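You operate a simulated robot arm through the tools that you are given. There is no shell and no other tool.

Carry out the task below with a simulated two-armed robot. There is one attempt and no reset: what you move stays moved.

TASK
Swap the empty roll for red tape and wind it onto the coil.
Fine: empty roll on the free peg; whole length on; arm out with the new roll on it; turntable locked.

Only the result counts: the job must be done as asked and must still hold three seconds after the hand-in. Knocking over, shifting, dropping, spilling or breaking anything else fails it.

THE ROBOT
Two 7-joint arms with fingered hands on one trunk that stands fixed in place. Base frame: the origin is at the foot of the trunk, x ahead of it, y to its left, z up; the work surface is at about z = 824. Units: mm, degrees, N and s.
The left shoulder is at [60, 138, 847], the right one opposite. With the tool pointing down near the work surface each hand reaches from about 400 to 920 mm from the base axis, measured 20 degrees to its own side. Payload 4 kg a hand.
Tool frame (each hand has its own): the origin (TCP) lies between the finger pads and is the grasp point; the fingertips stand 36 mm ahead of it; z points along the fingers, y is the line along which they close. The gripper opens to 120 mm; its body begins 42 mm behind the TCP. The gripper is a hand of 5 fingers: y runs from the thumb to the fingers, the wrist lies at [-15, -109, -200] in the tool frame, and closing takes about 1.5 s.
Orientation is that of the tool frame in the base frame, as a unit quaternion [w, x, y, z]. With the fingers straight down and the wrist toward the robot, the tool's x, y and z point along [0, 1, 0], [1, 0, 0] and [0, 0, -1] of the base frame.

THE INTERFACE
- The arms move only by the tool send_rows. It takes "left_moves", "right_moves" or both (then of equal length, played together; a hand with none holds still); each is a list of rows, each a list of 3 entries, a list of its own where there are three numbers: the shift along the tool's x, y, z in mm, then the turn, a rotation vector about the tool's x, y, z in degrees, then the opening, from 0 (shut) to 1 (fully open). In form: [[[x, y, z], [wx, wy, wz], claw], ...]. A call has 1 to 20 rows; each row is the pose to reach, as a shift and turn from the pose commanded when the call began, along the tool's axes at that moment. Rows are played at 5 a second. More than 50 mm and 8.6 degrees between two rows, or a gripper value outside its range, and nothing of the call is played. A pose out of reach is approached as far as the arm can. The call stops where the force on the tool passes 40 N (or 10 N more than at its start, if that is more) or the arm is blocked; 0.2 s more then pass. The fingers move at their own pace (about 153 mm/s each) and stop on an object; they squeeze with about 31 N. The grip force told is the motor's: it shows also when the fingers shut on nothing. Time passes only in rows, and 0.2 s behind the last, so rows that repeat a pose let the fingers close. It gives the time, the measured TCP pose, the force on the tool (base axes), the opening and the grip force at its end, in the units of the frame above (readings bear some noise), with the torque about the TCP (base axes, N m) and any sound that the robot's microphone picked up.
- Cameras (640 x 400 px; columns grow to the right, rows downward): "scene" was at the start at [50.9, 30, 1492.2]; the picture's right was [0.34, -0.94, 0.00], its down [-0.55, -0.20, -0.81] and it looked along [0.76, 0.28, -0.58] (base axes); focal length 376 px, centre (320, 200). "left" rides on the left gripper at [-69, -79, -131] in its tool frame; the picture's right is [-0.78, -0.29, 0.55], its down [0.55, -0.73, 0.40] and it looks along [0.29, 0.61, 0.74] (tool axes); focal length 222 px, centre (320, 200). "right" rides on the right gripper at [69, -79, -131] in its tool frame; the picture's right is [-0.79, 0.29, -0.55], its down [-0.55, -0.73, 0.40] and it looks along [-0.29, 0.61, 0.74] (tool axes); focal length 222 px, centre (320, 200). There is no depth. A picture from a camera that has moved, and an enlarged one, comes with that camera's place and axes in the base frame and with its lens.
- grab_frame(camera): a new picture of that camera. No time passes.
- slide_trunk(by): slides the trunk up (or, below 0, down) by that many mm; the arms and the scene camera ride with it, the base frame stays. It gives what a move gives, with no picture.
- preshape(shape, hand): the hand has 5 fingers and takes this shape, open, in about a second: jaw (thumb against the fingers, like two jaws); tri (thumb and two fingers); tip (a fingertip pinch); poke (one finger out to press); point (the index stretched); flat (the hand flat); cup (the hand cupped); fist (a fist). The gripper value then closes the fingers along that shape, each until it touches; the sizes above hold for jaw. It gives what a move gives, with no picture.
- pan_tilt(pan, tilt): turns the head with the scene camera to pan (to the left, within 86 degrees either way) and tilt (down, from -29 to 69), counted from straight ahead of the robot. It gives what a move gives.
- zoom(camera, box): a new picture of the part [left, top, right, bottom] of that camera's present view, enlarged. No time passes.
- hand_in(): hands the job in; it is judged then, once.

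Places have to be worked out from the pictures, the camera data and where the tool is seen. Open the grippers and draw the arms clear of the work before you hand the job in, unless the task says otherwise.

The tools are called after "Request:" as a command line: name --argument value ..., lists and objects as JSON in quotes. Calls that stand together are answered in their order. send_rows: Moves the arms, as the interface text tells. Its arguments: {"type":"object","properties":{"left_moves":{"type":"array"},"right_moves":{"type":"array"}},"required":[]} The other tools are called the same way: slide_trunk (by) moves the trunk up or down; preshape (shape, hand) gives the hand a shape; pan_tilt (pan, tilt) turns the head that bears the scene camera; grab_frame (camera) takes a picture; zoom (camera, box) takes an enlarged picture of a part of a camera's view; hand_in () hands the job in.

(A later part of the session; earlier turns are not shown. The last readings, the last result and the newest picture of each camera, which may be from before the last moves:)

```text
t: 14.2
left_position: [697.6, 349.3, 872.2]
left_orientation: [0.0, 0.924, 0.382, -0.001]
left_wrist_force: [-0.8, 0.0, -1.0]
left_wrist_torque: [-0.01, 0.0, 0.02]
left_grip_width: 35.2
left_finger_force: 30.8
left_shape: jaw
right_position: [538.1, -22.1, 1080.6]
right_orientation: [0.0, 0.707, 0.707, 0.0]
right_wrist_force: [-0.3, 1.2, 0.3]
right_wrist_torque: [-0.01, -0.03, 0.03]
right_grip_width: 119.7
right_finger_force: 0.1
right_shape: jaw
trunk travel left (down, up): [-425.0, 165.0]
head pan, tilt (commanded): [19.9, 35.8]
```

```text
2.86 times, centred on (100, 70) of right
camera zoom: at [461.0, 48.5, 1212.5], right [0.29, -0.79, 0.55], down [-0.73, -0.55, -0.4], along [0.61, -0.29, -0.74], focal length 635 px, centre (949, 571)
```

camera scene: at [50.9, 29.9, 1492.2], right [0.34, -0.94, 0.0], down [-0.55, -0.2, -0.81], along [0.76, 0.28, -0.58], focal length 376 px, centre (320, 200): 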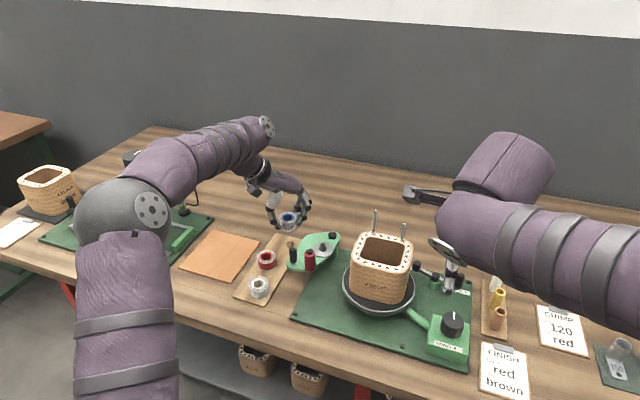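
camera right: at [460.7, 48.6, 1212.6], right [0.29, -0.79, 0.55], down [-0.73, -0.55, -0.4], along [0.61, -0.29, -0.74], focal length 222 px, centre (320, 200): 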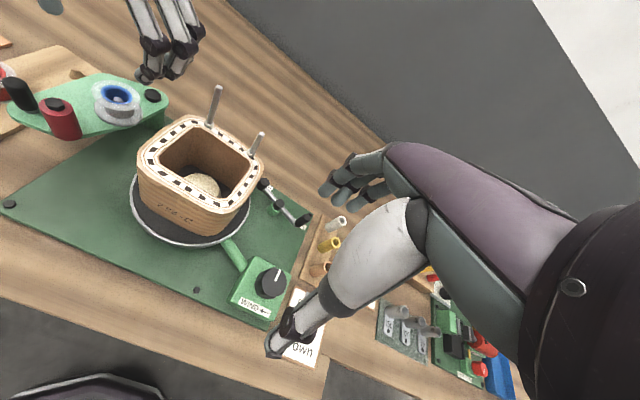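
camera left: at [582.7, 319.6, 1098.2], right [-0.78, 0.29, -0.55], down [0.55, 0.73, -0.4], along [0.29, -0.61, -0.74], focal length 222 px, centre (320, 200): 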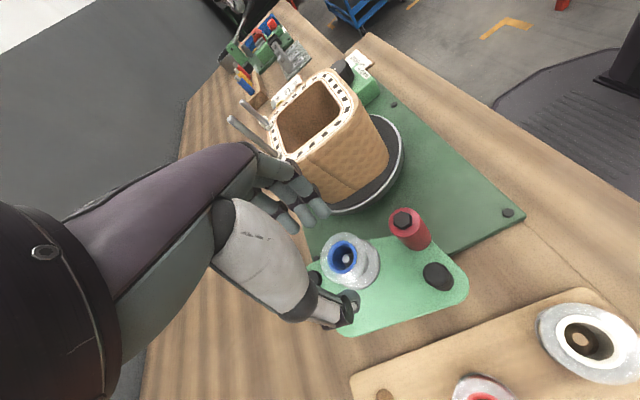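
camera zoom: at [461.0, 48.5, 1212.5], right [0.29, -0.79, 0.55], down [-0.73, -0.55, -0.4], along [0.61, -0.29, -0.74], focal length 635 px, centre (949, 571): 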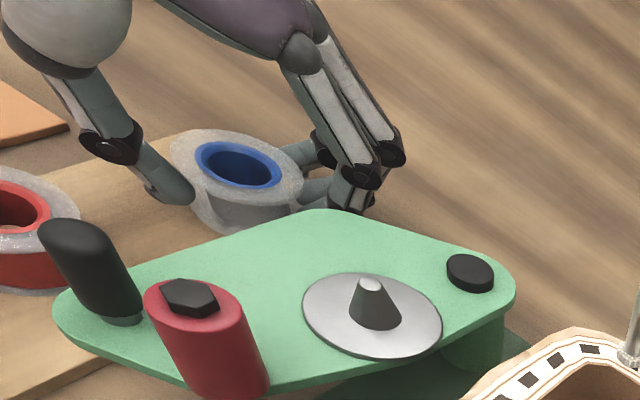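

No contact force yet. I'll lower in small steps until it just seats.

Request:
send_rows --left_moves '[[[0, 0, 1.5], [0, 0, 0], 0], [[0, 0, 3], [0, 0, 0], 0], [[0, 0, 4], [0, 0, 0], 0], [[0, 0, 4], [0, 0, 0], 0]]'

Request:
zoom --camera "left" --box '[310, 200, 410, 280]'

Request:
zoom --camera "scene" --box '[260, 220, 324, 270]'

```text
t: 15.2
left_position: [697.2, 350.1, 869.3]
left_orientation: [0.0, 0.924, 0.383, -0.001]
left_wrist_force: [-0.4, -0.3, 0.0]
left_wrist_torque: [-0.01, 0.0, -0.02]
left_grip_width: 35.4
left_finger_force: 31.1
left_shape: jaw
right_position: [539.0, -21.3, 1081.2]
right_orientation: [0.0, 0.707, 0.707, 0.0]
right_wrist_force: [-0.4, 0.7, -0.1]
right_wrist_torque: [-0.01, -0.01, -0.03]
right_grip_width: 119.6
right_finger_force: 0.3
right_shape: jaw
trunk travel left (down, up): [-425.0, 165.0]
head pan, tilt (commanded): [19.9, 35.8]
```

```text
5.00 times, centred on (360, 240) of left
camera zoom: at [591.4, 355.6, 999.4], right [-0.76, -0.35, -0.55], down [-0.13, 0.91, -0.4], along [0.64, -0.23, -0.74], focal length 1111 px, centre (120, 0)
```

zoom: 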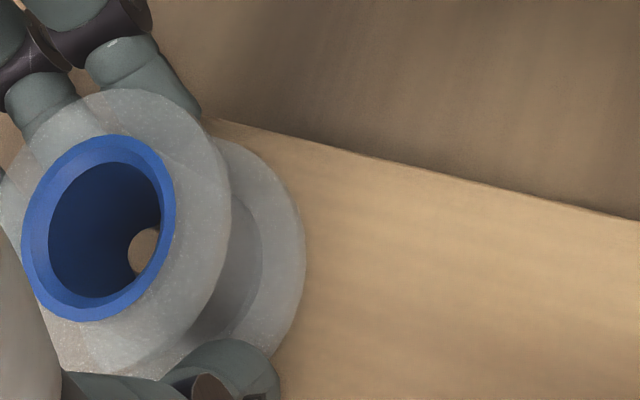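

```text
8.00 times, centred on (292, 245) of scene
camera zoom: at [51.0, 30.0, 1492.2], right [0.34, -0.94, 0.0], down [-0.55, -0.2, -0.81], along [0.76, 0.28, -0.58], focal length 3005 px, centre (544, -160)
```

zoom: 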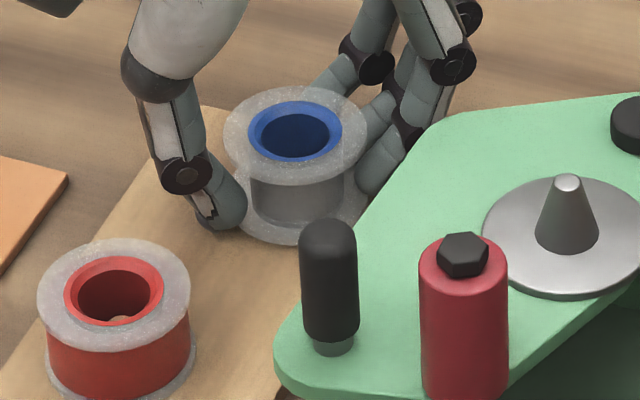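

The peg tip shows through the roll's hole, and the roll is about 4 mm short of the red roll's seated height. I'll lower slightly more and watch the force.

Request:
send_rows --left_moves '[[[0, 0, 1], [0, 0, 0], 0], [[0, 0, 2], [0, 0, 0], 0], [[0, 0, 3], [0, 0, 0], 0], [[0, 0, 3], [0, 0, 0], 0]]'

Request:
zoom --camera "scene" --box '[260, 220, 324, 270]'

```text
t: 16.2
left_position: [696.7, 349.2, 865.8]
left_orientation: [0.0, 0.924, 0.383, 0.0]
left_wrist_force: [1.0, 1.5, 5.8]
left_wrist_torque: [-0.05, -0.08, 0.04]
left_grip_width: 35.4
left_finger_force: 31.3
left_shape: jaw
right_position: [539.0, -21.1, 1081.1]
right_orientation: [0.0, 0.707, 0.707, 0.0]
right_wrist_force: [0.0, 0.2, -0.9]
right_wrist_torque: [-0.02, 0.01, 0.0]
right_grip_width: 119.6
right_finger_force: 0.0
right_shape: jaw
trunk travel left (down, up): [-425.0, 165.0]
head pan, tilt (commanded): [19.9, 35.8]
```

```text
8.00 times, centred on (292, 245) of scene
camera zoom: at [50.5, 29.9, 1492.3], right [0.34, -0.94, 0.0], down [-0.55, -0.2, -0.81], along [0.76, 0.28, -0.58], focal length 3005 px, centre (544, -160)
```

zoom: 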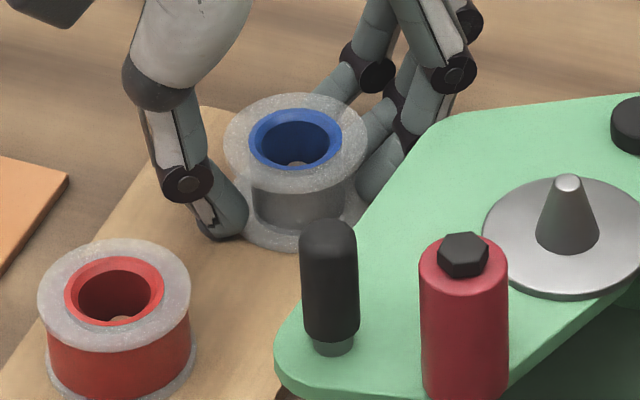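

Contact is 5.8 N upward and the peg tip shows in the hole, so the roll is seated. I'll open to about 64 mm and check before lifting.

Request:
send_rows --left_moves '[[[0, 0, -1], [0, 0, 0], 0.35], [[0, 0, -1], [0, 0, 0], 0.42], [[0, 0, -1], [0, 0, 0], 0.48], [[0, 0, -1], [0, 0, 0], 0.54], [[0, 0, -1], [0, 0, 0], 0.54], [[0, 0, -1], [0, 0, 0], 0.54]]'

Request:
zoom --camera "scene" --box '[260, 220, 324, 270]'

Request:
zoom --camera "left" --box '[260, 180, 420, 300]'

```text
t: 17.6
left_position: [697.0, 348.5, 865.4]
left_orientation: [0.001, 0.924, 0.382, 0.0]
left_wrist_force: [1.2, -0.1, 0.1]
left_wrist_torque: [0.02, 0.0, -0.01]
left_grip_width: 64.2
left_finger_force: 0.0
left_shape: jaw
right_position: [539.0, -21.6, 1080.6]
right_orientation: [0.0, 0.707, 0.707, 0.0]
right_wrist_force: [0.1, 0.1, 0.3]
right_wrist_torque: [-0.04, -0.01, 0.01]
right_grip_width: 119.7
right_finger_force: 0.0
right_shape: jaw
trunk travel left (down, up): [-425.0, 165.0]
head pan, tilt (commanded): [19.9, 35.8]
```

```text
8.00 times, centred on (292, 245) of scene
camera zoom: at [51.0, 30.0, 1492.2], right [0.34, -0.94, 0.0], down [-0.55, -0.2, -0.81], along [0.76, 0.28, -0.58], focal length 3005 px, centre (544, -160)
```

zoom: 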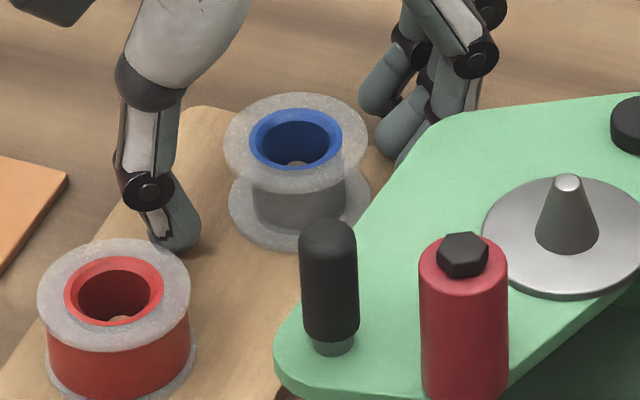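

```text
3.33 times, centred on (340, 240) of left
camera zoom: at [591.4, 354.8, 996.4], right [-0.76, -0.35, -0.55], down [-0.13, 0.91, -0.4], along [0.64, -0.23, -0.74], focal length 740 px, centre (253, 67)
```

zoom: 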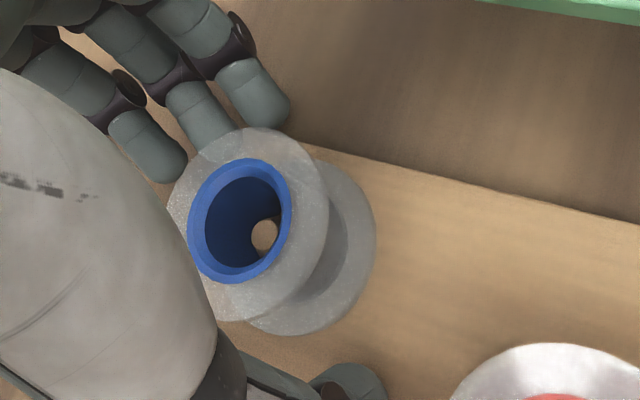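

Released cleanly, and the empty roll stands on its peg. I'll lift clear, turn to a −45° yaw with the fingers over the open left side, and hover over the red roll.

Request:
send_rows --left_moves '[[[0, 0, -30], [0, 0, 0], 0.54], [[0, 0, -70], [0, 0, 0], 0.54], [[0, 0, -110], [0, 0, 0], 0.54], [[0, 0, -135], [0, 0, 0], 0.54], [[-3.6, -5.8, -135], [0, 0, -7.5], 0.54], [[-7.3, -11.6, -135], [0, 0, -15], 0.54], [[-10.9, -17.4, -135], [0, 0, -22.5], 0.54], [[-14.5, -23.2, -135], [0, 0, -30], 0.54], [[-18.1, -29, -135], [0, 0, -37.5], 0.54], [[-21.8, -34.8, -135], [0, 0, -45], 0.54], [[-25.4, -40.6, -135], [0, 0, -52.5], 0.54], [[-29, -46.4, -135], [0, 0, -60], 0.54], [[-32.6, -52.2, -135], [0, 0, -67.5], 0.54], [[-36.3, -58, -135], [0, 0, -75], 0.54], [[-39.9, -63.8, -135], [0, 0, -82.5], 0.54], [[-43.5, -69.6, -135], [0, 0, -90], 0.54], [[-43.5, -69.6, -135], [0, 0, -90], 0.54]]'

Request:
grab_frame --camera "scene"

Request:
grab_frame --camera "left"

```text
t: 21.2
left_position: [617.6, 367.6, 999.6]
left_orientation: [0.0, 0.382, 0.924, 0.0]
left_wrist_force: [-1.2, -0.1, -0.1]
left_wrist_torque: [-0.05, -0.03, 0.03]
left_grip_width: 64.5
left_finger_force: 0.0
left_shape: jaw
right_position: [539.2, -20.5, 1080.9]
right_orientation: [0.0, 0.707, 0.707, 0.0]
right_wrist_force: [0.5, -0.9, -0.6]
right_wrist_torque: [-0.01, -0.01, -0.04]
right_grip_width: 119.8
right_finger_force: 0.1
right_shape: jaw
trunk travel left (down, up): [-425.0, 165.0]
head pan, tilt (commanded): [19.9, 35.8]
```

```text
taken
camera scene: at [50.9, 30.0, 1492.2], right [0.34, -0.94, 0.0], down [-0.55, -0.2, -0.81], along [0.76, 0.28, -0.58], focal length 376 px, centre (320, 200)
```

scene: 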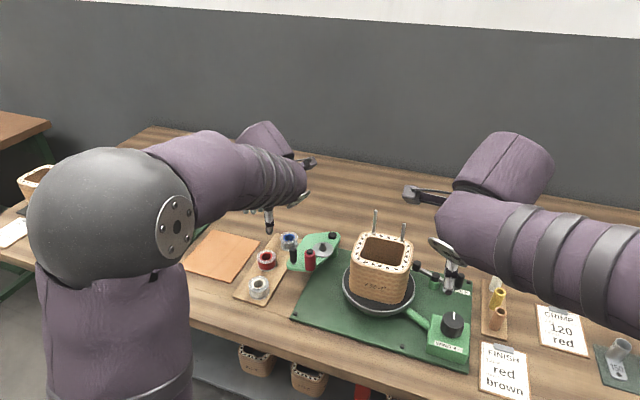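

```text
taken
camera left: at [609.7, 261.6, 1131.7], right [0.35, -0.76, -0.55], down [-0.91, -0.13, -0.4], along [0.23, 0.64, -0.74], focal length 222 px, centre (320, 200)
```

left: 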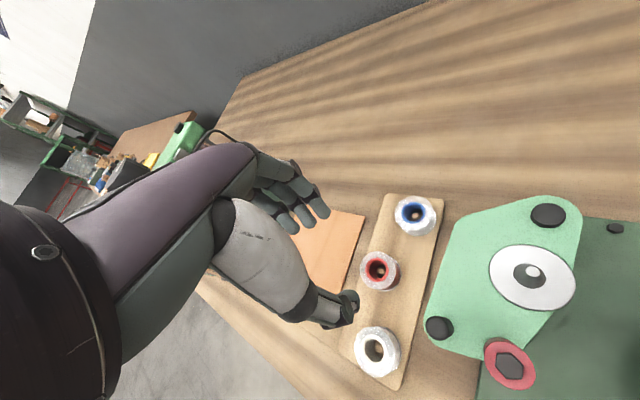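

The red roll projects exactly where I predicted under the hand. I'll descend to just above it and check clearances against the white roll and the arm handle.

Request:
send_rows --left_moves '[[[0, 0, 30], [0, 0, 0], 0.54], [[0, 0, 60], [0, 0, 0], 0.54], [[0, 0, 85], [0, 0, 0], 0.54], [[0, 0, 100], [0, 0, 0], 0.54], [[0, 0, 100], [0, 0, 0], 0.54]]'

Request:
zoom --camera "left" --box '[250, 150, 490, 350]'

Request:
zoom --camera "scene" --box '[220, 200, 348, 300]'

Request:
zoom --camera "right" --box '[0, 0, 160, 150]'

```text
t: 22.4
left_position: [617.2, 367.1, 899.2]
left_orientation: [0.0, 0.382, 0.924, -0.001]
left_wrist_force: [-0.8, -0.8, 0.7]
left_wrist_torque: [-0.04, -0.03, 0.0]
left_grip_width: 64.5
left_finger_force: 0.2
left_shape: jaw
right_position: [539.3, -21.4, 1080.8]
right_orientation: [0.0, 0.707, 0.707, 0.001]
right_wrist_force: [-0.5, 0.5, -0.9]
right_wrist_torque: [-0.03, 0.0, 0.01]
right_grip_width: 119.8
right_finger_force: 0.0
right_shape: jaw
trunk travel left (down, up): [-425.0, 165.0]
head pan, tilt (commanded): [19.9, 35.8]
```

```text
2.00 times, centred on (370, 250) of left
camera zoom: at [609.2, 262.4, 1031.4], right [0.35, -0.76, -0.55], down [-0.91, -0.13, -0.4], along [0.23, 0.64, -0.74], focal length 444 px, centre (220, 100)
```

zoom: 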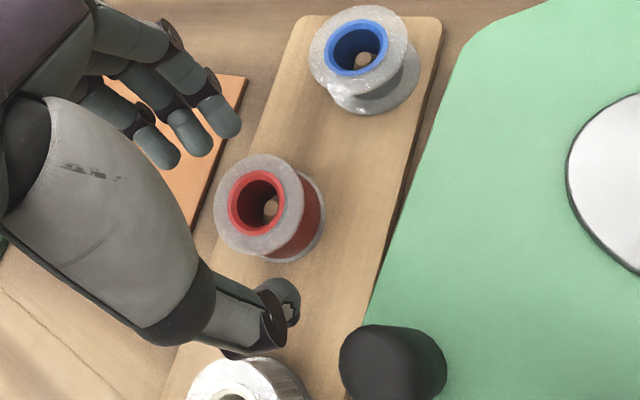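

```text
4.00 times, centred on (284, 250) of scene
camera zoom: at [50.9, 30.0, 1492.2], right [0.34, -0.94, 0.0], down [-0.55, -0.2, -0.81], along [0.76, 0.28, -0.58], focal length 1502 px, centre (464, 0)
```

zoom: 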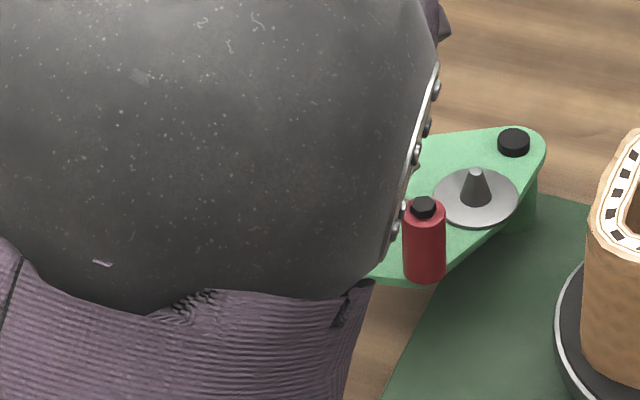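

```text
2.67 times, centred on (80, 75) of right
camera zoom: at [460.9, 48.6, 1212.5], right [0.29, -0.79, 0.55], down [-0.73, -0.55, -0.4], along [0.61, -0.29, -0.74], focal length 592 px, centre (960, 533)
```

zoom: 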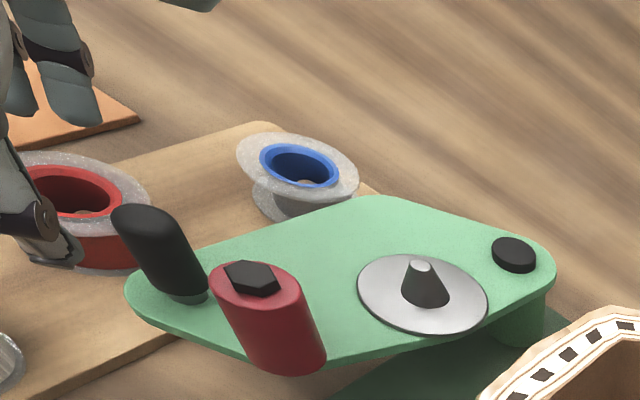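

Clearances look sound: about 15 mm from thumb to white roll and more to the handle. I'll descend around the red roll.

Request:
send_rows --left_moves '[[[-0.5, 0.5, 10], [0, 0, 0], 0.54], [[-0.5, 0.5, 20], [0, 0, 0], 0.54], [[-0.5, 0.5, 30], [0, 0, 0], 0.54], [[-0.5, 0.5, 30], [0, 0, 0], 0.54]]'

Request:
zoom --camera "left" --box '[250, 150, 490, 350]'

Request:
zoom --camera "right" --box '[0, 0, 160, 150]'

```text
t: 23.4
left_position: [617.3, 367.7, 869.9]
left_orientation: [0.0, 0.383, 0.924, -0.001]
left_wrist_force: [0.1, 0.2, 0.6]
left_wrist_torque: [-0.01, -0.01, 0.02]
left_grip_width: 64.7
left_finger_force: 0.0
left_shape: jaw
right_position: [539.0, -22.2, 1081.7]
right_orientation: [-0.001, 0.707, 0.707, -0.001]
right_wrist_force: [0.2, 0.3, 0.6]
right_wrist_torque: [0.01, -0.01, -0.02]
right_grip_width: 119.7
right_finger_force: 0.2
right_shape: jaw
trunk travel left (down, up): [-425.0, 165.0]
head pan, tilt (commanded): [19.9, 35.8]
```

```text
2.00 times, centred on (370, 250) of left
camera zoom: at [609.5, 261.9, 1001.7], right [0.35, -0.76, -0.55], down [-0.91, -0.13, -0.4], along [0.23, 0.64, -0.74], focal length 444 px, centre (220, 100)
```

zoom: 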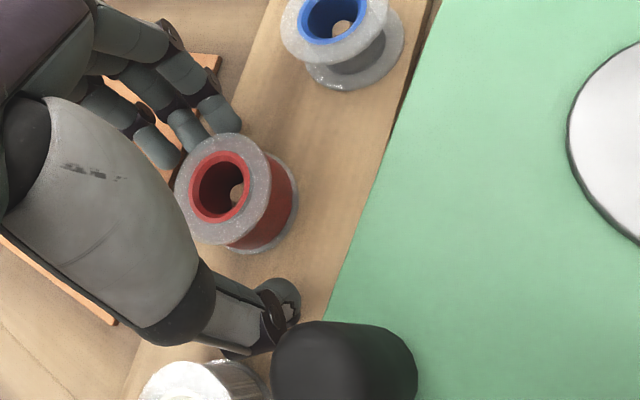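

```text
2.67 times, centred on (80, 75) of right
camera zoom: at [460.9, 48.5, 1212.5], right [0.29, -0.79, 0.55], down [-0.73, -0.55, -0.4], along [0.61, -0.29, -0.74], focal length 592 px, centre (960, 533)
```

zoom: 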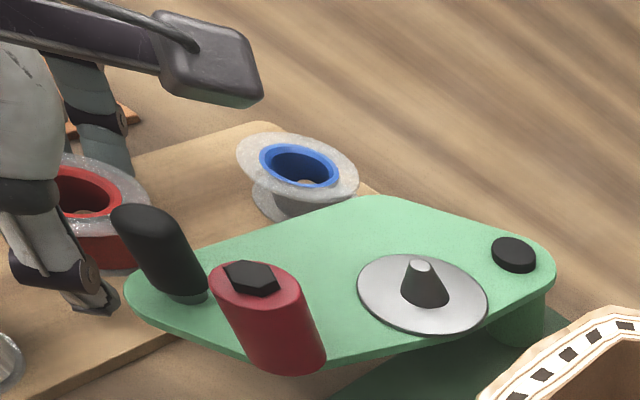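

The roll is centred between thumb and fingers. I'll lower 2 mm and close on it.

Request:
send_rows --left_moves '[[[0, 0, 2], [0, 0, 0], 0.5], [[0, 0, 2], [0, 0, 0], 0.42], [[0, 0, 2], [0, 0, 0], 0.36], [[0, 0, 2], [0, 0, 0], 0.3], [[0, 0, 2], [0, 0, 0], 0.2], [[0, 0, 2], [0, 0, 0], 0.1], [[0, 0, 2], [0, 0, 0], 0], [[0, 0, 2], [0, 0, 0], 0], [[0, 0, 2], [0, 0, 0], 0]]'

Request:
zoom --camera "left" --box '[250, 150, 490, 350]'

Request:
zoom --camera "right" --box '[0, 0, 160, 150]'

```text
t: 25.4
left_position: [617.2, 366.9, 867.3]
left_orientation: [0.0, 0.383, 0.924, 0.001]
left_wrist_force: [0.4, 0.6, -0.1]
left_wrist_torque: [0.0, 0.01, 0.0]
left_grip_width: 36.4
left_finger_force: 30.9
left_shape: jaw
right_position: [538.2, -21.9, 1080.6]
right_orientation: [0.0, 0.708, 0.707, 0.0]
right_wrist_force: [0.1, -0.7, 0.8]
right_wrist_torque: [0.0, -0.02, 0.0]
right_grip_width: 119.6
right_finger_force: 0.1
right_shape: jaw
trunk travel left (down, up): [-425.0, 165.0]
head pan, tilt (commanded): [19.9, 35.8]
```

```text
2.00 times, centred on (370, 250) of left
camera zoom: at [609.9, 261.8, 999.6], right [0.35, -0.76, -0.55], down [-0.91, -0.13, -0.4], along [0.23, 0.64, -0.74], focal length 444 px, centre (220, 100)
```

zoom: 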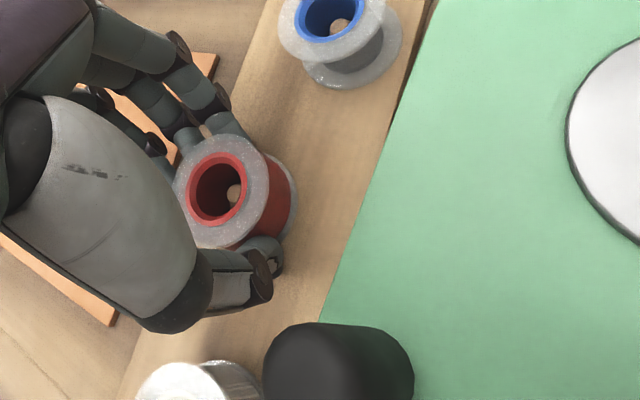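

```text
2.67 times, centred on (80, 75) of right
camera zoom: at [461.0, 48.5, 1212.5], right [0.29, -0.79, 0.55], down [-0.73, -0.55, -0.4], along [0.61, -0.29, -0.74], focal length 592 px, centre (960, 533)
```

zoom: 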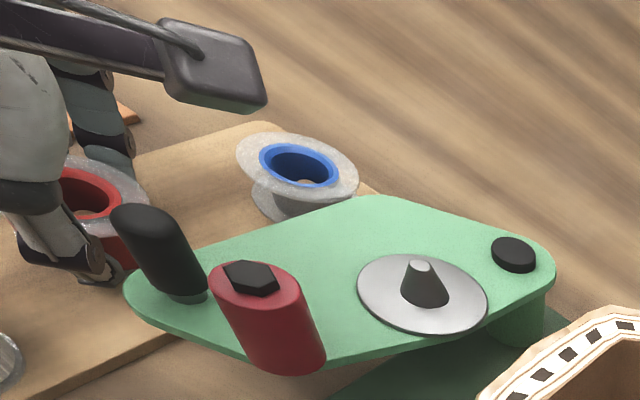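

Gripped at 31 N, 36.4 mm wide. I'll lift it off the peg straight up to a safe height.

Request:
send_rows --left_moves '[[[0, 0, -8], [0, 0, 0], 0], [[0, 0, -18], [0, 0, 0], 0], [[0, 0, -35], [0, 0, 0], 0], [[0, 0, -60], [0, 0, 0], 0], [[0, 0, -90], [0, 0, 0], 0], [[0, 0, -120], [0, 0, 0], 0], [[0, 0, -145], [0, 0, 0], 0], [[0, 0, -145], [0, 0, 0], 0]]'

Request:
zoom --camera "left" --box '[250, 150, 490, 350]'

Request:
grab_frame --camera "right"

```text
t: 27.2
left_position: [617.9, 366.9, 1014.7]
left_orientation: [0.0, 0.382, 0.924, 0.0]
left_wrist_force: [0.4, -0.7, -1.7]
left_wrist_torque: [0.03, -0.01, 0.01]
left_grip_width: 36.4
left_finger_force: 31.6
left_shape: jaw
right_position: [539.4, -21.2, 1080.3]
right_orientation: [0.0, 0.707, 0.707, 0.0]
right_wrist_force: [0.1, 0.8, 0.4]
right_wrist_torque: [0.0, -0.01, 0.0]
right_grip_width: 119.9
right_finger_force: 0.1
right_shape: jaw
trunk travel left (down, up): [-425.0, 165.0]
head pan, tilt (commanded): [19.9, 35.8]
```

```text
2.00 times, centred on (370, 250) of left
camera zoom: at [609.5, 261.0, 1145.8], right [0.35, -0.76, -0.55], down [-0.91, -0.13, -0.4], along [0.23, 0.64, -0.74], focal length 444 px, centre (220, 100)
```

zoom: 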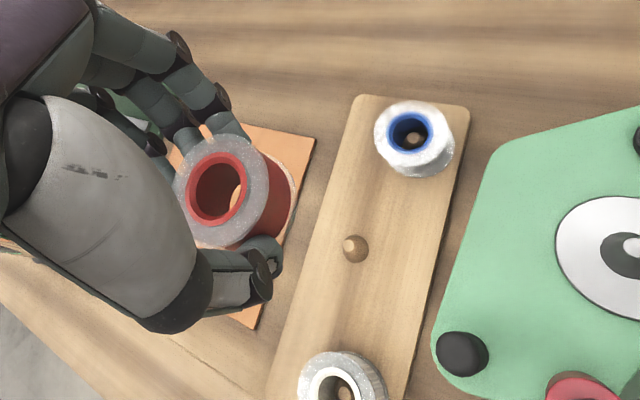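

```text
taken
camera right: at [461.0, 48.5, 1212.4], right [0.29, -0.79, 0.55], down [-0.73, -0.55, -0.4], along [0.61, -0.29, -0.74], focal length 222 px, centre (320, 200)
```

right: 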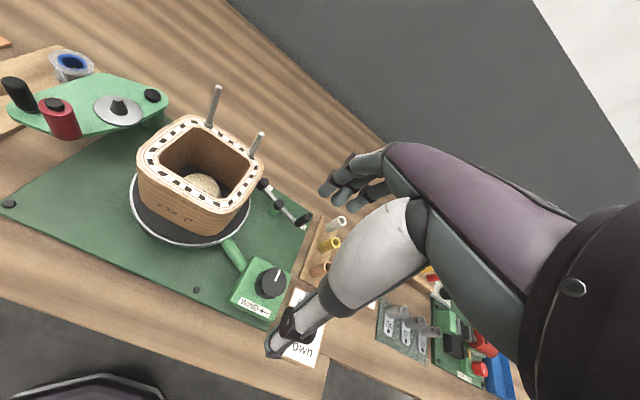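

The red roll is held level. I'll turn the hand +135° back to the 90° yaw while carrying the roll over to the spindle.

Request:
send_rows --left_moves '[[[-6.2, -3.5, 0], [0, 0, 7.5], 0], [[-12.3, -7, 0], [0, 0, 15], 0], [[-18.5, -10.5, 0], [0, 0, 22.5], 0], [[-24.6, -14, 0], [0, 0, 30], 0], [[-30.8, -17.5, 0], [0, 0, 37.5], 0], [[-36.9, -21, 0], [0, 0, 45], 0], [[-43.1, -24.5, 0], [0, 0, 52.5], 0], [[-49.2, -28, 0], [0, 0, 60], 0], [[-55.4, -31.5, 0], [0, 0, 67.5], 0], [[-61.5, -35, 0], [0, 0, 75], 0], [[-67.7, -38.5, 0], [0, 0, 82.5], 0], [[-73.8, -42, 0], [0, 0, 90], 0], [[-80, -45.5, 0], [0, 0, 97.5], 0], [[-86.1, -49, 0], [0, 0, 105], 0], [[-92.3, -52.5, 0], [0, 0, 112.5], 0], [[-98.4, -56, 0], [0, 0, 120], 0], [[-104.6, -59.5, 0], [0, 0, 127.5], 0], [[-110.7, -62.9, 0], [0, 0, 135], 0], [[-110.7, -62.9, 0], [0, 0, 135], 0]]'

Request:
zoom --camera "left" --box '[260, 180, 500, 380]'

Request:
zoom --camera "scene" --box '[260, 160, 388, 260]'

Request:
zoom --camera "right" --box '[0, 0, 240, 150]'

```text
t: 31.2
left_position: [651.1, 244.7, 1014.3]
left_orientation: [0.0, 1.0, -0.001, 0.001]
left_wrist_force: [0.1, 0.6, 0.1]
left_wrist_torque: [0.01, 0.03, 0.01]
left_grip_width: 36.4
left_finger_force: 31.0
left_shape: jaw
right_position: [538.6, -21.8, 1081.5]
right_orientation: [0.0, 0.707, 0.707, 0.0]
right_wrist_force: [0.3, 0.4, -0.3]
right_wrist_torque: [-0.01, -0.02, 0.03]
right_grip_width: 120.0
right_finger_force: 0.1
right_shape: jaw
trunk travel left (down, up): [-425.0, 165.0]
head pan, tilt (commanded): [19.9, 35.8]
```

```text
2.00 times, centred on (380, 280) of left
camera zoom: at [580.7, 322.9, 1145.3], right [-0.78, 0.29, -0.55], down [0.55, 0.73, -0.4], along [0.29, -0.61, -0.74], focal length 444 px, centre (200, 40)
```

zoom: 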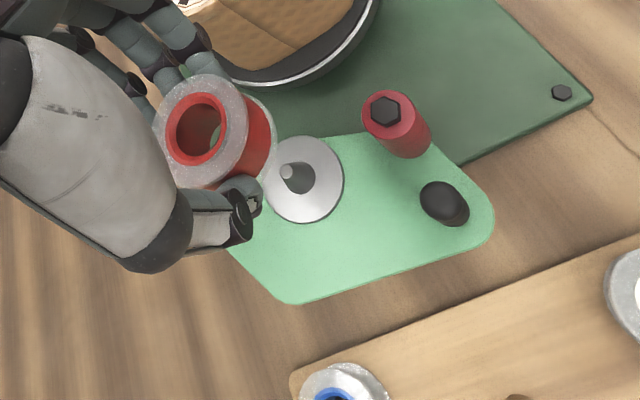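

```text
4.00 times, centred on (324, 210) of scene
camera zoom: at [50.9, 30.0, 1492.2], right [0.34, -0.94, 0.0], down [-0.55, -0.2, -0.81], along [0.76, 0.28, -0.58], focal length 1502 px, centre (304, 160)
```

zoom: 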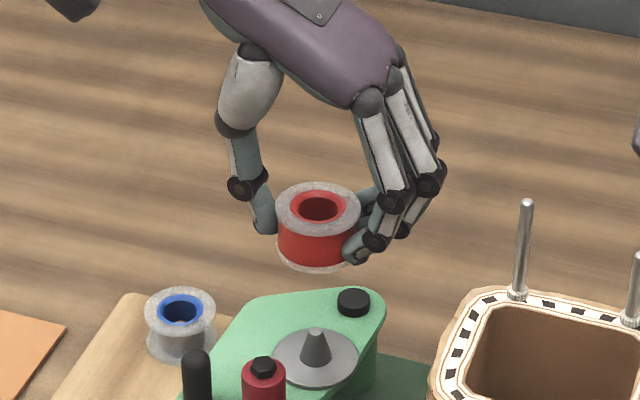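

```text
2.67 times, centred on (120, 75) of right
camera zoom: at [460.9, 48.6, 1212.5], right [0.29, -0.79, 0.55], down [-0.73, -0.55, -0.4], along [0.61, -0.29, -0.74], focal length 592 px, centre (853, 533)
```

zoom: 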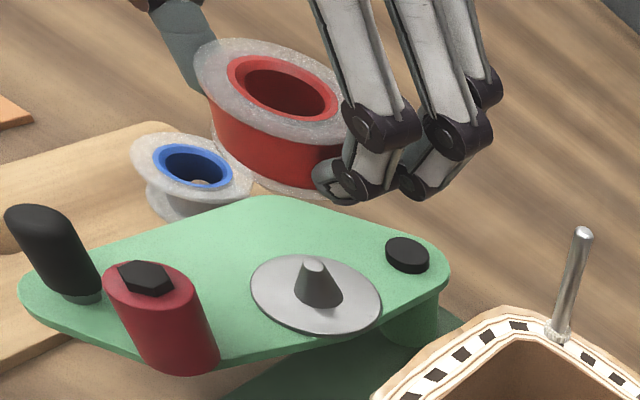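

The red roll's axis at (652.7,239.2) is within about 1.5 mm of the spindle at (652.4,240.5). I'll shift 1 mm and lower it onto the cone.

Request:
send_rows --left_moves '[[[-0.2, -1, 15], [0, 0, 0], 0], [[-0.2, -1, 30], [0, 0, 0], 0], [[-0.2, -1, 45], [0, 0, 0], 0], [[-0.2, -1, 58], [0, 0, 0], 0], [[-0.2, -1, 68], [0, 0, 0], 0], [[-0.2, -1, 74], [0, 0, 0], 0], [[-0.2, -1, 74], [0, 0, 0], 0]]'

Request:
zoom --camera "left" --box '[260, 180, 420, 300]'

Request:
zoom --camera "scene" --box '[270, 180, 398, 280]'

Request:
zoom --camera "right" --box '[0, 0, 240, 150]'

```text
t: 32.8
left_position: [651.3, 244.9, 939.6]
left_orientation: [-0.001, 1.0, 0.0, 0.0]
left_wrist_force: [-1.0, 0.3, 0.5]
left_wrist_torque: [-0.01, -0.03, -0.01]
left_grip_width: 36.4
left_finger_force: 30.4
left_shape: jaw
right_position: [539.3, -22.1, 1082.3]
right_orientation: [0.001, 0.708, 0.707, 0.001]
right_wrist_force: [0.0, -0.5, 0.2]
right_wrist_torque: [0.02, -0.01, 0.0]
right_grip_width: 119.5
right_finger_force: 0.1
right_shape: jaw
trunk travel left (down, up): [-425.0, 165.0]
head pan, tilt (commanded): [19.9, 35.8]
```

```text
3.33 times, centred on (340, 240) of left
camera zoom: at [581.4, 324.0, 1071.7], right [-0.78, 0.29, -0.55], down [0.55, 0.73, -0.4], along [0.29, -0.61, -0.74], focal length 740 px, centre (253, 67)
```

zoom: 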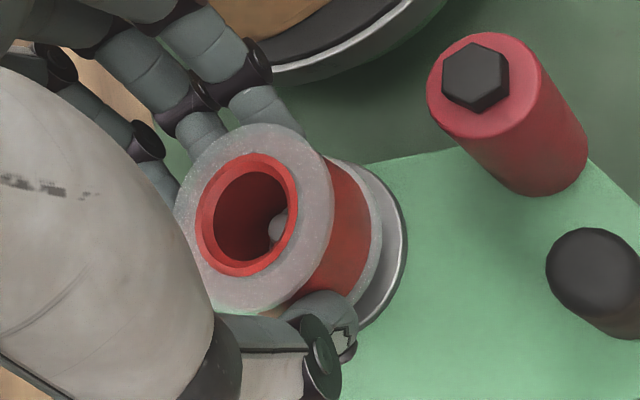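

```text
4.00 times, centred on (334, 230) of scene
camera zoom: at [51.0, 30.0, 1492.2], right [0.34, -0.94, 0.0], down [-0.55, -0.2, -0.81], along [0.76, 0.28, -0.58], focal length 1502 px, centre (264, 80)
```

zoom: 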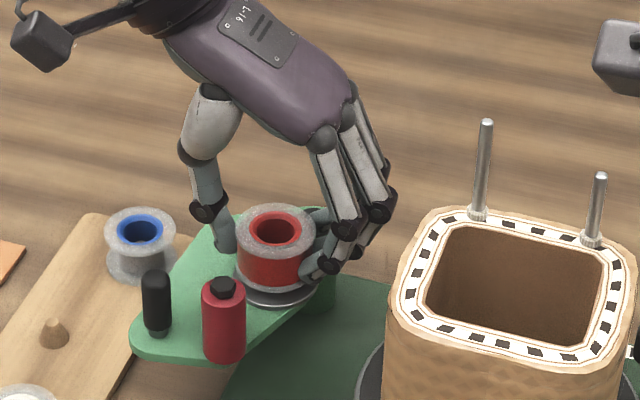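

```text
2.67 times, centred on (120, 75) of right
camera zoom: at [461.0, 48.5, 1212.5], right [0.29, -0.79, 0.55], down [-0.73, -0.55, -0.4], along [0.61, -0.29, -0.74], focal length 592 px, centre (853, 533)
```

zoom: 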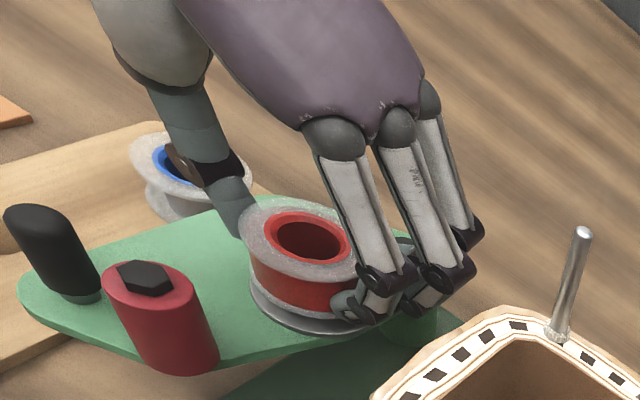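

The cone tip is inside the hole with no lateral force. I'll lower the rest in small steps until it seats.

Request:
send_rows --left_moves '[[[0, 0, 2], [0, 0, 0], 0], [[0, 0, 4], [0, 0, 0], 0], [[0, 0, 5.5], [0, 0, 0], 0], [[0, 0, 7], [0, 0, 0], 0], [[0, 0, 7], [0, 0, 0], 0]]'

Request:
zoom --camera "scene" --box '[290, 220, 354, 270]'

Request:
zoom --camera "right" --box '[80, 60, 180, 140]'

```text
t: 34.0
left_position: [650.5, 245.7, 933.1]
left_orientation: [0.001, 1.0, 0.0, 0.0]
left_wrist_force: [-0.7, 1.4, -0.7]
left_wrist_torque: [-0.02, 0.03, 0.03]
left_grip_width: 36.3
left_finger_force: 31.5
left_shape: jaw
right_position: [539.1, -20.9, 1082.0]
right_orientation: [0.0, 0.707, 0.707, 0.0]
right_wrist_force: [0.1, 0.1, -0.7]
right_wrist_torque: [0.04, 0.02, -0.03]
right_grip_width: 119.5
right_finger_force: 0.1
right_shape: jaw
trunk travel left (down, up): [-425.0, 165.0]
head pan, tilt (commanded): [19.9, 35.8]
```

```text
8.00 times, centred on (322, 245) of scene
camera zoom: at [51.0, 30.0, 1492.2], right [0.34, -0.94, 0.0], down [-0.55, -0.2, -0.81], along [0.76, 0.28, -0.58], focal length 3005 px, centre (304, -160)
```

zoom: 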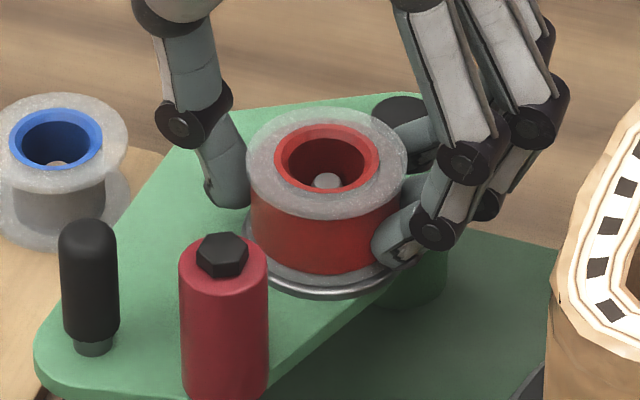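

```text
5.00 times, centred on (130, 100) of right
camera zoom: at [461.0, 48.5, 1212.5], right [0.29, -0.79, 0.55], down [-0.73, -0.55, -0.4], along [0.61, -0.29, -0.74], focal length 1111 px, centre (1270, 700)
```

zoom: 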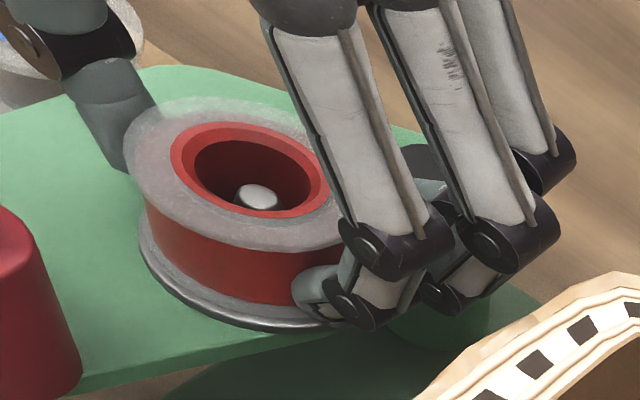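

The spindle tip shows centred in the red core, with just a thin gap left. I'll lower another couple of millimetres to feel the seat.

Request:
send_rows --left_moves '[[[0, 0, 1], [0, 0, 0], 0], [[0, 0, 2], [0, 0, 0], 0], [[0, 0, 3], [0, 0, 0], 0], [[0, 0, 3], [0, 0, 0], 0]]'

Request:
zoom --camera "right" --box '[80, 60, 180, 140]'

```text
t: 35.0
left_position: [651.5, 246.2, 930.4]
left_orientation: [-0.001, 1.0, 0.001, 0.0]
left_wrist_force: [0.6, -0.3, 11.0]
left_wrist_torque: [-0.1, -0.04, -0.02]
left_grip_width: 36.7
left_finger_force: 30.8
left_shape: jaw
right_position: [538.6, -21.8, 1081.4]
right_orientation: [0.0, 0.708, 0.707, 0.001]
right_wrist_force: [0.0, 0.8, 0.3]
right_wrist_torque: [-0.01, 0.0, -0.02]
right_grip_width: 119.9
right_finger_force: 0.0
right_shape: jaw
trunk travel left (down, up): [-425.0, 165.0]
head pan, tilt (commanded): [19.9, 35.8]
```

```text
5.00 times, centred on (130, 100) of right
camera zoom: at [460.3, 48.2, 1212.9], right [0.29, -0.79, 0.55], down [-0.73, -0.55, -0.4], along [0.61, -0.29, -0.74], focal length 1111 px, centre (1270, 700)
```

zoom: 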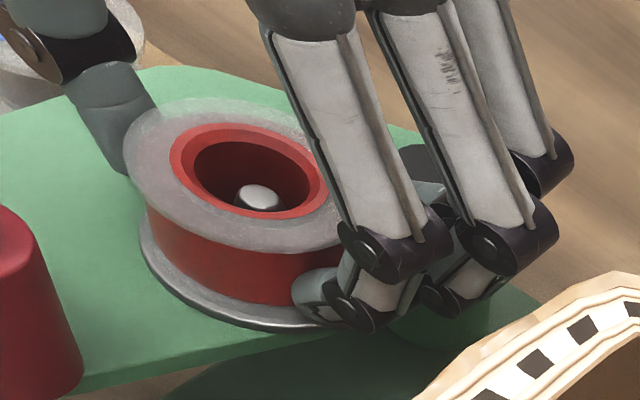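

Seated, with 11 N upward. I'll relieve the force by 1.5 mm, open, and then check before lifting.

Request:
send_rows --left_moves '[[[0, 0, -1.5], [0, 0, 0], 0], [[0, 0, -1.5], [0, 0, 0], 0.38], [[0, 0, -1.5], [0, 0, 0], 0.44], [[0, 0, -1.5], [0, 0, 0], 0.5], [[0, 0, -1.5], [0, 0, 0], 0.54], [[0, 0, -1.5], [0, 0, 0], 0.54], [[0, 0, -1.5], [0, 0, 0], 0.54]]'

Request:
zoom --camera "right" --box '[0, 0, 240, 150]'

Request:
zoom --camera "left" --box '[260, 180, 420, 300]'

Request:
zoom --camera "scene" --box '[290, 220, 354, 270]'

```text
t: 36.6
left_position: [651.4, 245.9, 931.3]
left_orientation: [0.001, 1.0, 0.0, 0.0]
left_wrist_force: [-0.4, 0.1, -0.1]
left_wrist_torque: [-0.03, 0.0, -0.02]
left_grip_width: 64.4
left_finger_force: 0.1
left_shape: jaw
right_position: [539.0, -21.3, 1080.7]
right_orientation: [0.0, 0.707, 0.707, -0.001]
right_wrist_force: [-0.1, -0.3, -0.2]
right_wrist_torque: [0.01, -0.01, -0.02]
right_grip_width: 119.5
right_finger_force: 0.0
right_shape: jaw
trunk travel left (down, up): [-425.0, 165.0]
head pan, tilt (commanded): [19.9, 35.8]
```

```text
2.67 times, centred on (120, 75) of right
camera zoom: at [460.9, 48.5, 1212.5], right [0.29, -0.79, 0.55], down [-0.73, -0.55, -0.4], along [0.61, -0.29, -0.74], focal length 592 px, centre (853, 533)
```

zoom: 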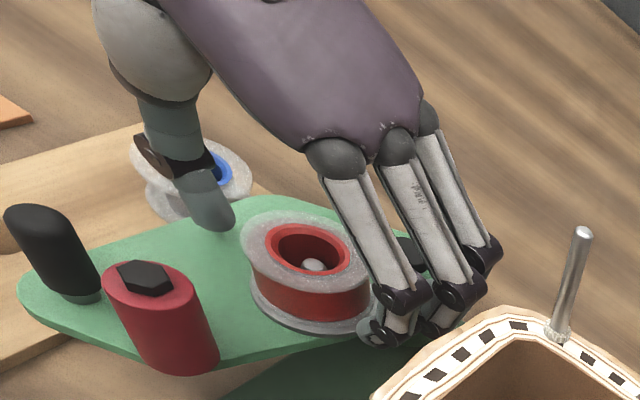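

```text
3.33 times, centred on (340, 240) of left
camera zoom: at [581.5, 324.4, 1062.8], right [-0.78, 0.29, -0.55], down [0.55, 0.73, -0.4], along [0.29, -0.61, -0.74], focal length 740 px, centre (253, 67)
```

zoom: 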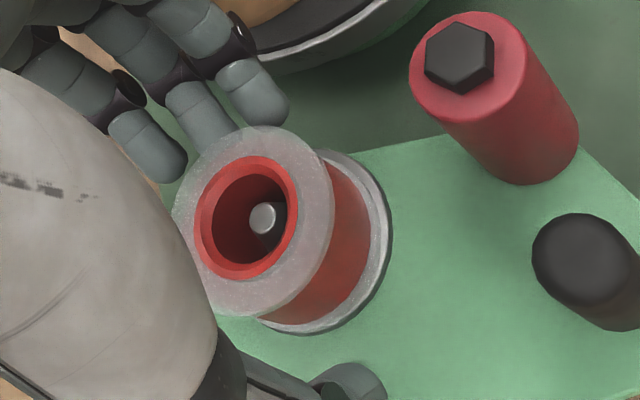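

```text
8.00 times, centred on (322, 245) of scene
camera zoom: at [50.9, 30.0, 1492.2], right [0.34, -0.94, 0.0], down [-0.55, -0.2, -0.81], along [0.76, 0.28, -0.58], focal length 3005 px, centre (304, -160)
```

zoom: 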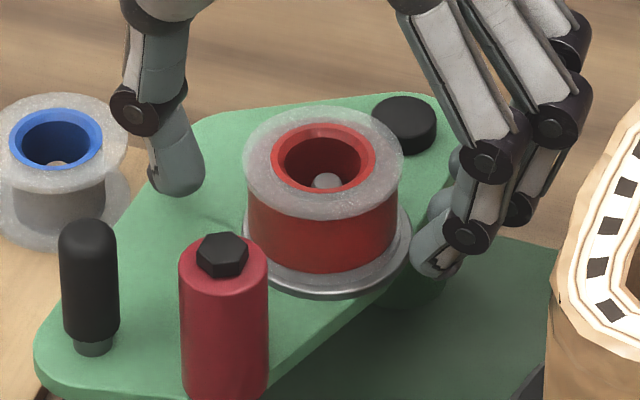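

The red roll stands seated on the cone, and the fingers are clear. I'll lift away and turn the left hand to a −30° yaw above the arm's black handle, so the fingers stay clear of the roller and roll when I swing it.

Request:
send_rows --left_moves '[[[0, 0, -25], [0, 0, 0], 0.54], [[0, 0, -55], [0, 0, 0], 0.54], [[0, 0, -85], [0, 0, 0], 0.54], [[-4, -2.4, -85], [0, 0, -7.5], 0.54], [[-8, -4.7, -85], [0, 0, -15], 0.54], [[-12, -7, -85], [0, 0, -22.5], 0.54], [[-16, -9.4, -85], [0, 0, -30], 0.54], [[-20, -11.8, -85], [0, 0, -37.5], 0.54], [[-24, -14.1, -85], [0, 0, -45], 0.54], [[-28, -16.5, -85], [0, 0, -52.5], 0.54], [[-32, -18.8, -85], [0, 0, -60], 0.54], [[-36, -21.2, -85], [0, 0, -67.5], 0.54], [[-40, -23.5, -85], [0, 0, -75], 0.54], [[-44, -25.9, -85], [0, 0, -82.5], 0.54], [[-48, -28.2, -85], [0, 0, -90], 0.54], [[-52, -30.6, -85], [0, 0, -97.5], 0.54], [[-56, -32.9, -85], [0, 0, -105], 0.54], [[-60, -35.3, -85], [0, 0, -112.5], 0.54], [[-62.5, -37.6, -85], [0, 0, -120], 0.54], [[-62.5, -37.6, -85], [0, 0, -120], 0.54]]'

Request:
grab_frame --camera "left"

Request:
grab_frame --camera "right"

Request:
grab_frame --camera "scene"

```text
t: 40.8
left_position: [588.9, 282.8, 1015.4]
left_orientation: [0.0, 0.499, 0.866, -0.001]
left_wrist_force: [-1.0, 0.2, -0.3]
left_wrist_torque: [0.01, 0.0, 0.01]
left_grip_width: 64.7
left_finger_force: 0.1
left_shape: jaw
right_position: [539.8, -20.8, 1081.4]
right_orientation: [0.0, 0.707, 0.707, -0.001]
right_wrist_force: [-0.3, 0.5, 0.2]
right_wrist_torque: [0.01, 0.03, -0.01]
right_grip_width: 119.7
right_finger_force: 0.0
right_shape: jaw
trunk travel left (down, up): [-425.0, 165.0]
head pan, tilt (commanded): [19.9, 35.8]
```

```text
taken
camera left: at [553.8, 182.7, 1146.8], right [0.14, -0.82, -0.55], down [-0.91, 0.11, -0.4], along [0.39, 0.56, -0.74], focal length 222 px, centre (320, 200)
```

left: 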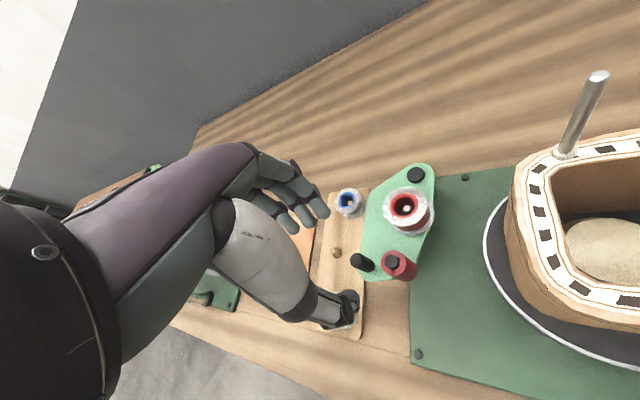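

```text
taken
camera right: at [460.9, 48.6, 1212.5], right [0.29, -0.79, 0.55], down [-0.73, -0.55, -0.4], along [0.61, -0.29, -0.74], focal length 222 px, centre (320, 200)
```

right: 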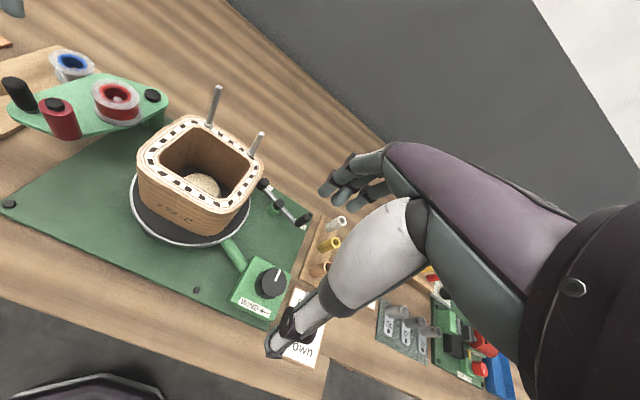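

```text
taken
camera scene: at [50.9, 30.0, 1492.2], right [0.34, -0.94, 0.0], down [-0.55, -0.2, -0.81], along [0.76, 0.28, -0.58], focal length 376 px, centre (320, 200)
```

scene: 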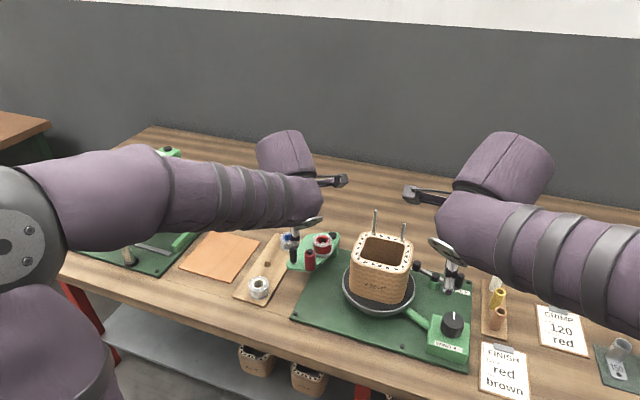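

The handle appears close to where I predicted. I'll zoom in to check the centring before going down on it.

Request:
zoom --camera "left" --box '[320, 200, 480, 320]'

Request:
zoom --camera "right" --box '[200, 160, 330, 330]'

```text
3.33 times, centred on (400, 260) of left
camera zoom: at [553.8, 182.7, 1146.8], right [0.14, -0.82, -0.55], down [-0.91, 0.11, -0.4], along [0.39, 0.56, -0.74], focal length 740 px, centre (53, 0)
```

zoom: 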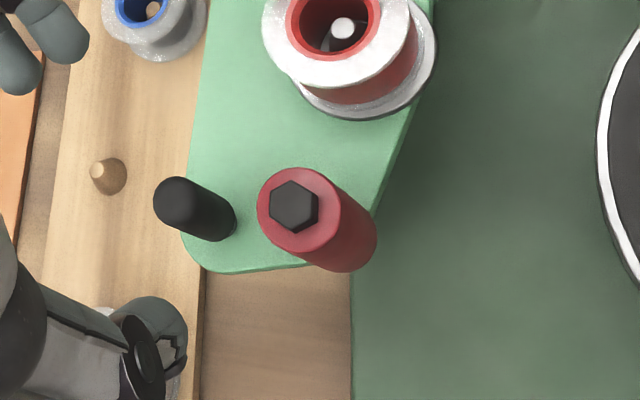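

```text
2.35 times, centred on (265, 245) of right
camera zoom: at [460.9, 48.6, 1212.5], right [0.29, -0.79, 0.55], down [-0.73, -0.55, -0.4], along [0.61, -0.29, -0.74], focal length 523 px, centre (449, 94)
```

zoom: 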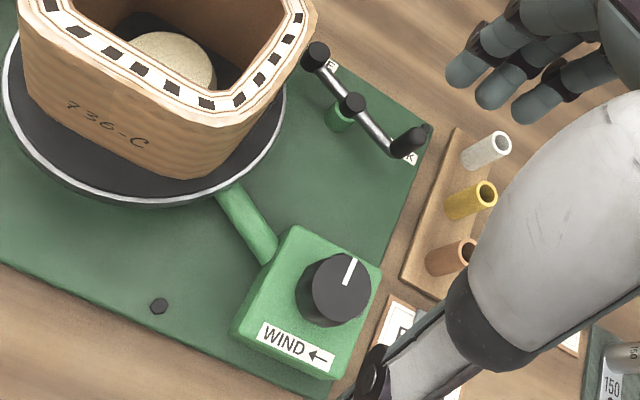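

The handle is at (591,287), as planned. I'll descend so the fingertips reach about z=904 around it.

Request:
send_rows --left_moves '[[[0, 0, 25], [0, 0, 0], 0.5], [[0, 0, 45], [0, 0, 0], 0.45], [[0, 0, 60], [0, 0, 0], 0.45], [[0, 0, 75], [0, 0, 0], 0.45], [[0, 0, 75], [0, 0, 0], 0.45]]'

Request:
zoom --camera "left" --box '[260, 160, 420, 320]'

Request:
zoom --camera "right" --box '[0, 0, 200, 150]'

```text
t: 42.0
left_position: [588.8, 282.8, 939.8]
left_orientation: [0.0, 0.501, 0.866, 0.0]
left_wrist_force: [0.4, 0.0, 0.4]
left_wrist_torque: [0.0, 0.01, -0.02]
left_grip_width: 54.1
left_finger_force: 0.1
left_shape: jaw
right_position: [539.4, -20.5, 1080.6]
right_orientation: [0.0, 0.708, 0.707, 0.001]
right_wrist_force: [0.0, 0.7, 0.2]
right_wrist_torque: [0.01, -0.02, 0.01]
right_grip_width: 119.5
right_finger_force: 0.1
right_shape: jaw
trunk travel left (down, up): [-425.0, 165.0]
head pan, tilt (commanded): [19.9, 35.8]
```

```text
2.50 times, centred on (340, 240) of left
camera zoom: at [554.3, 181.8, 1071.9], right [0.14, -0.82, -0.55], down [-0.91, 0.11, -0.4], along [0.39, 0.55, -0.74], focal length 555 px, centre (270, 100)
```

zoom: 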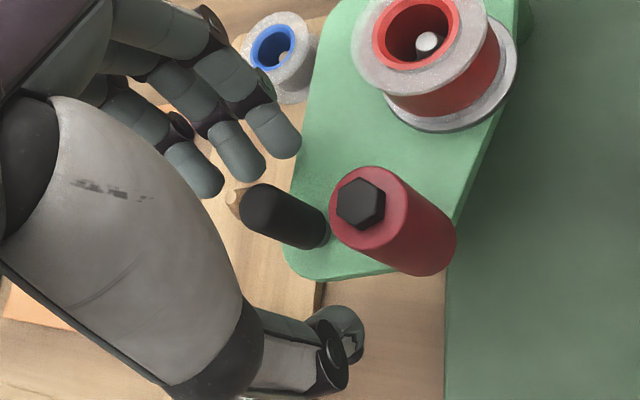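

```text
2.67 times, centred on (100, 75) of right
camera zoom: at [460.9, 48.5, 1212.5], right [0.29, -0.79, 0.55], down [-0.73, -0.55, -0.4], along [0.61, -0.29, -0.74], focal length 592 px, centre (907, 533)
```

zoom: 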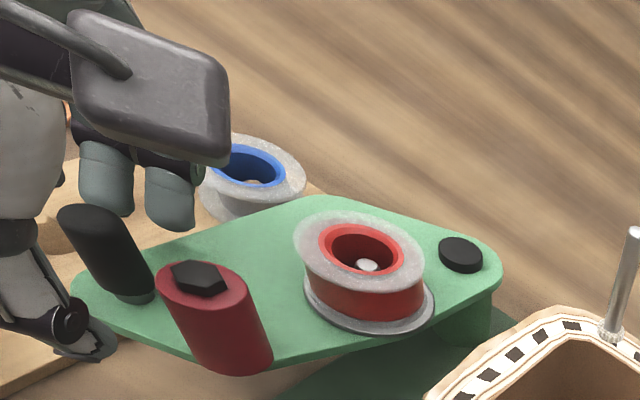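

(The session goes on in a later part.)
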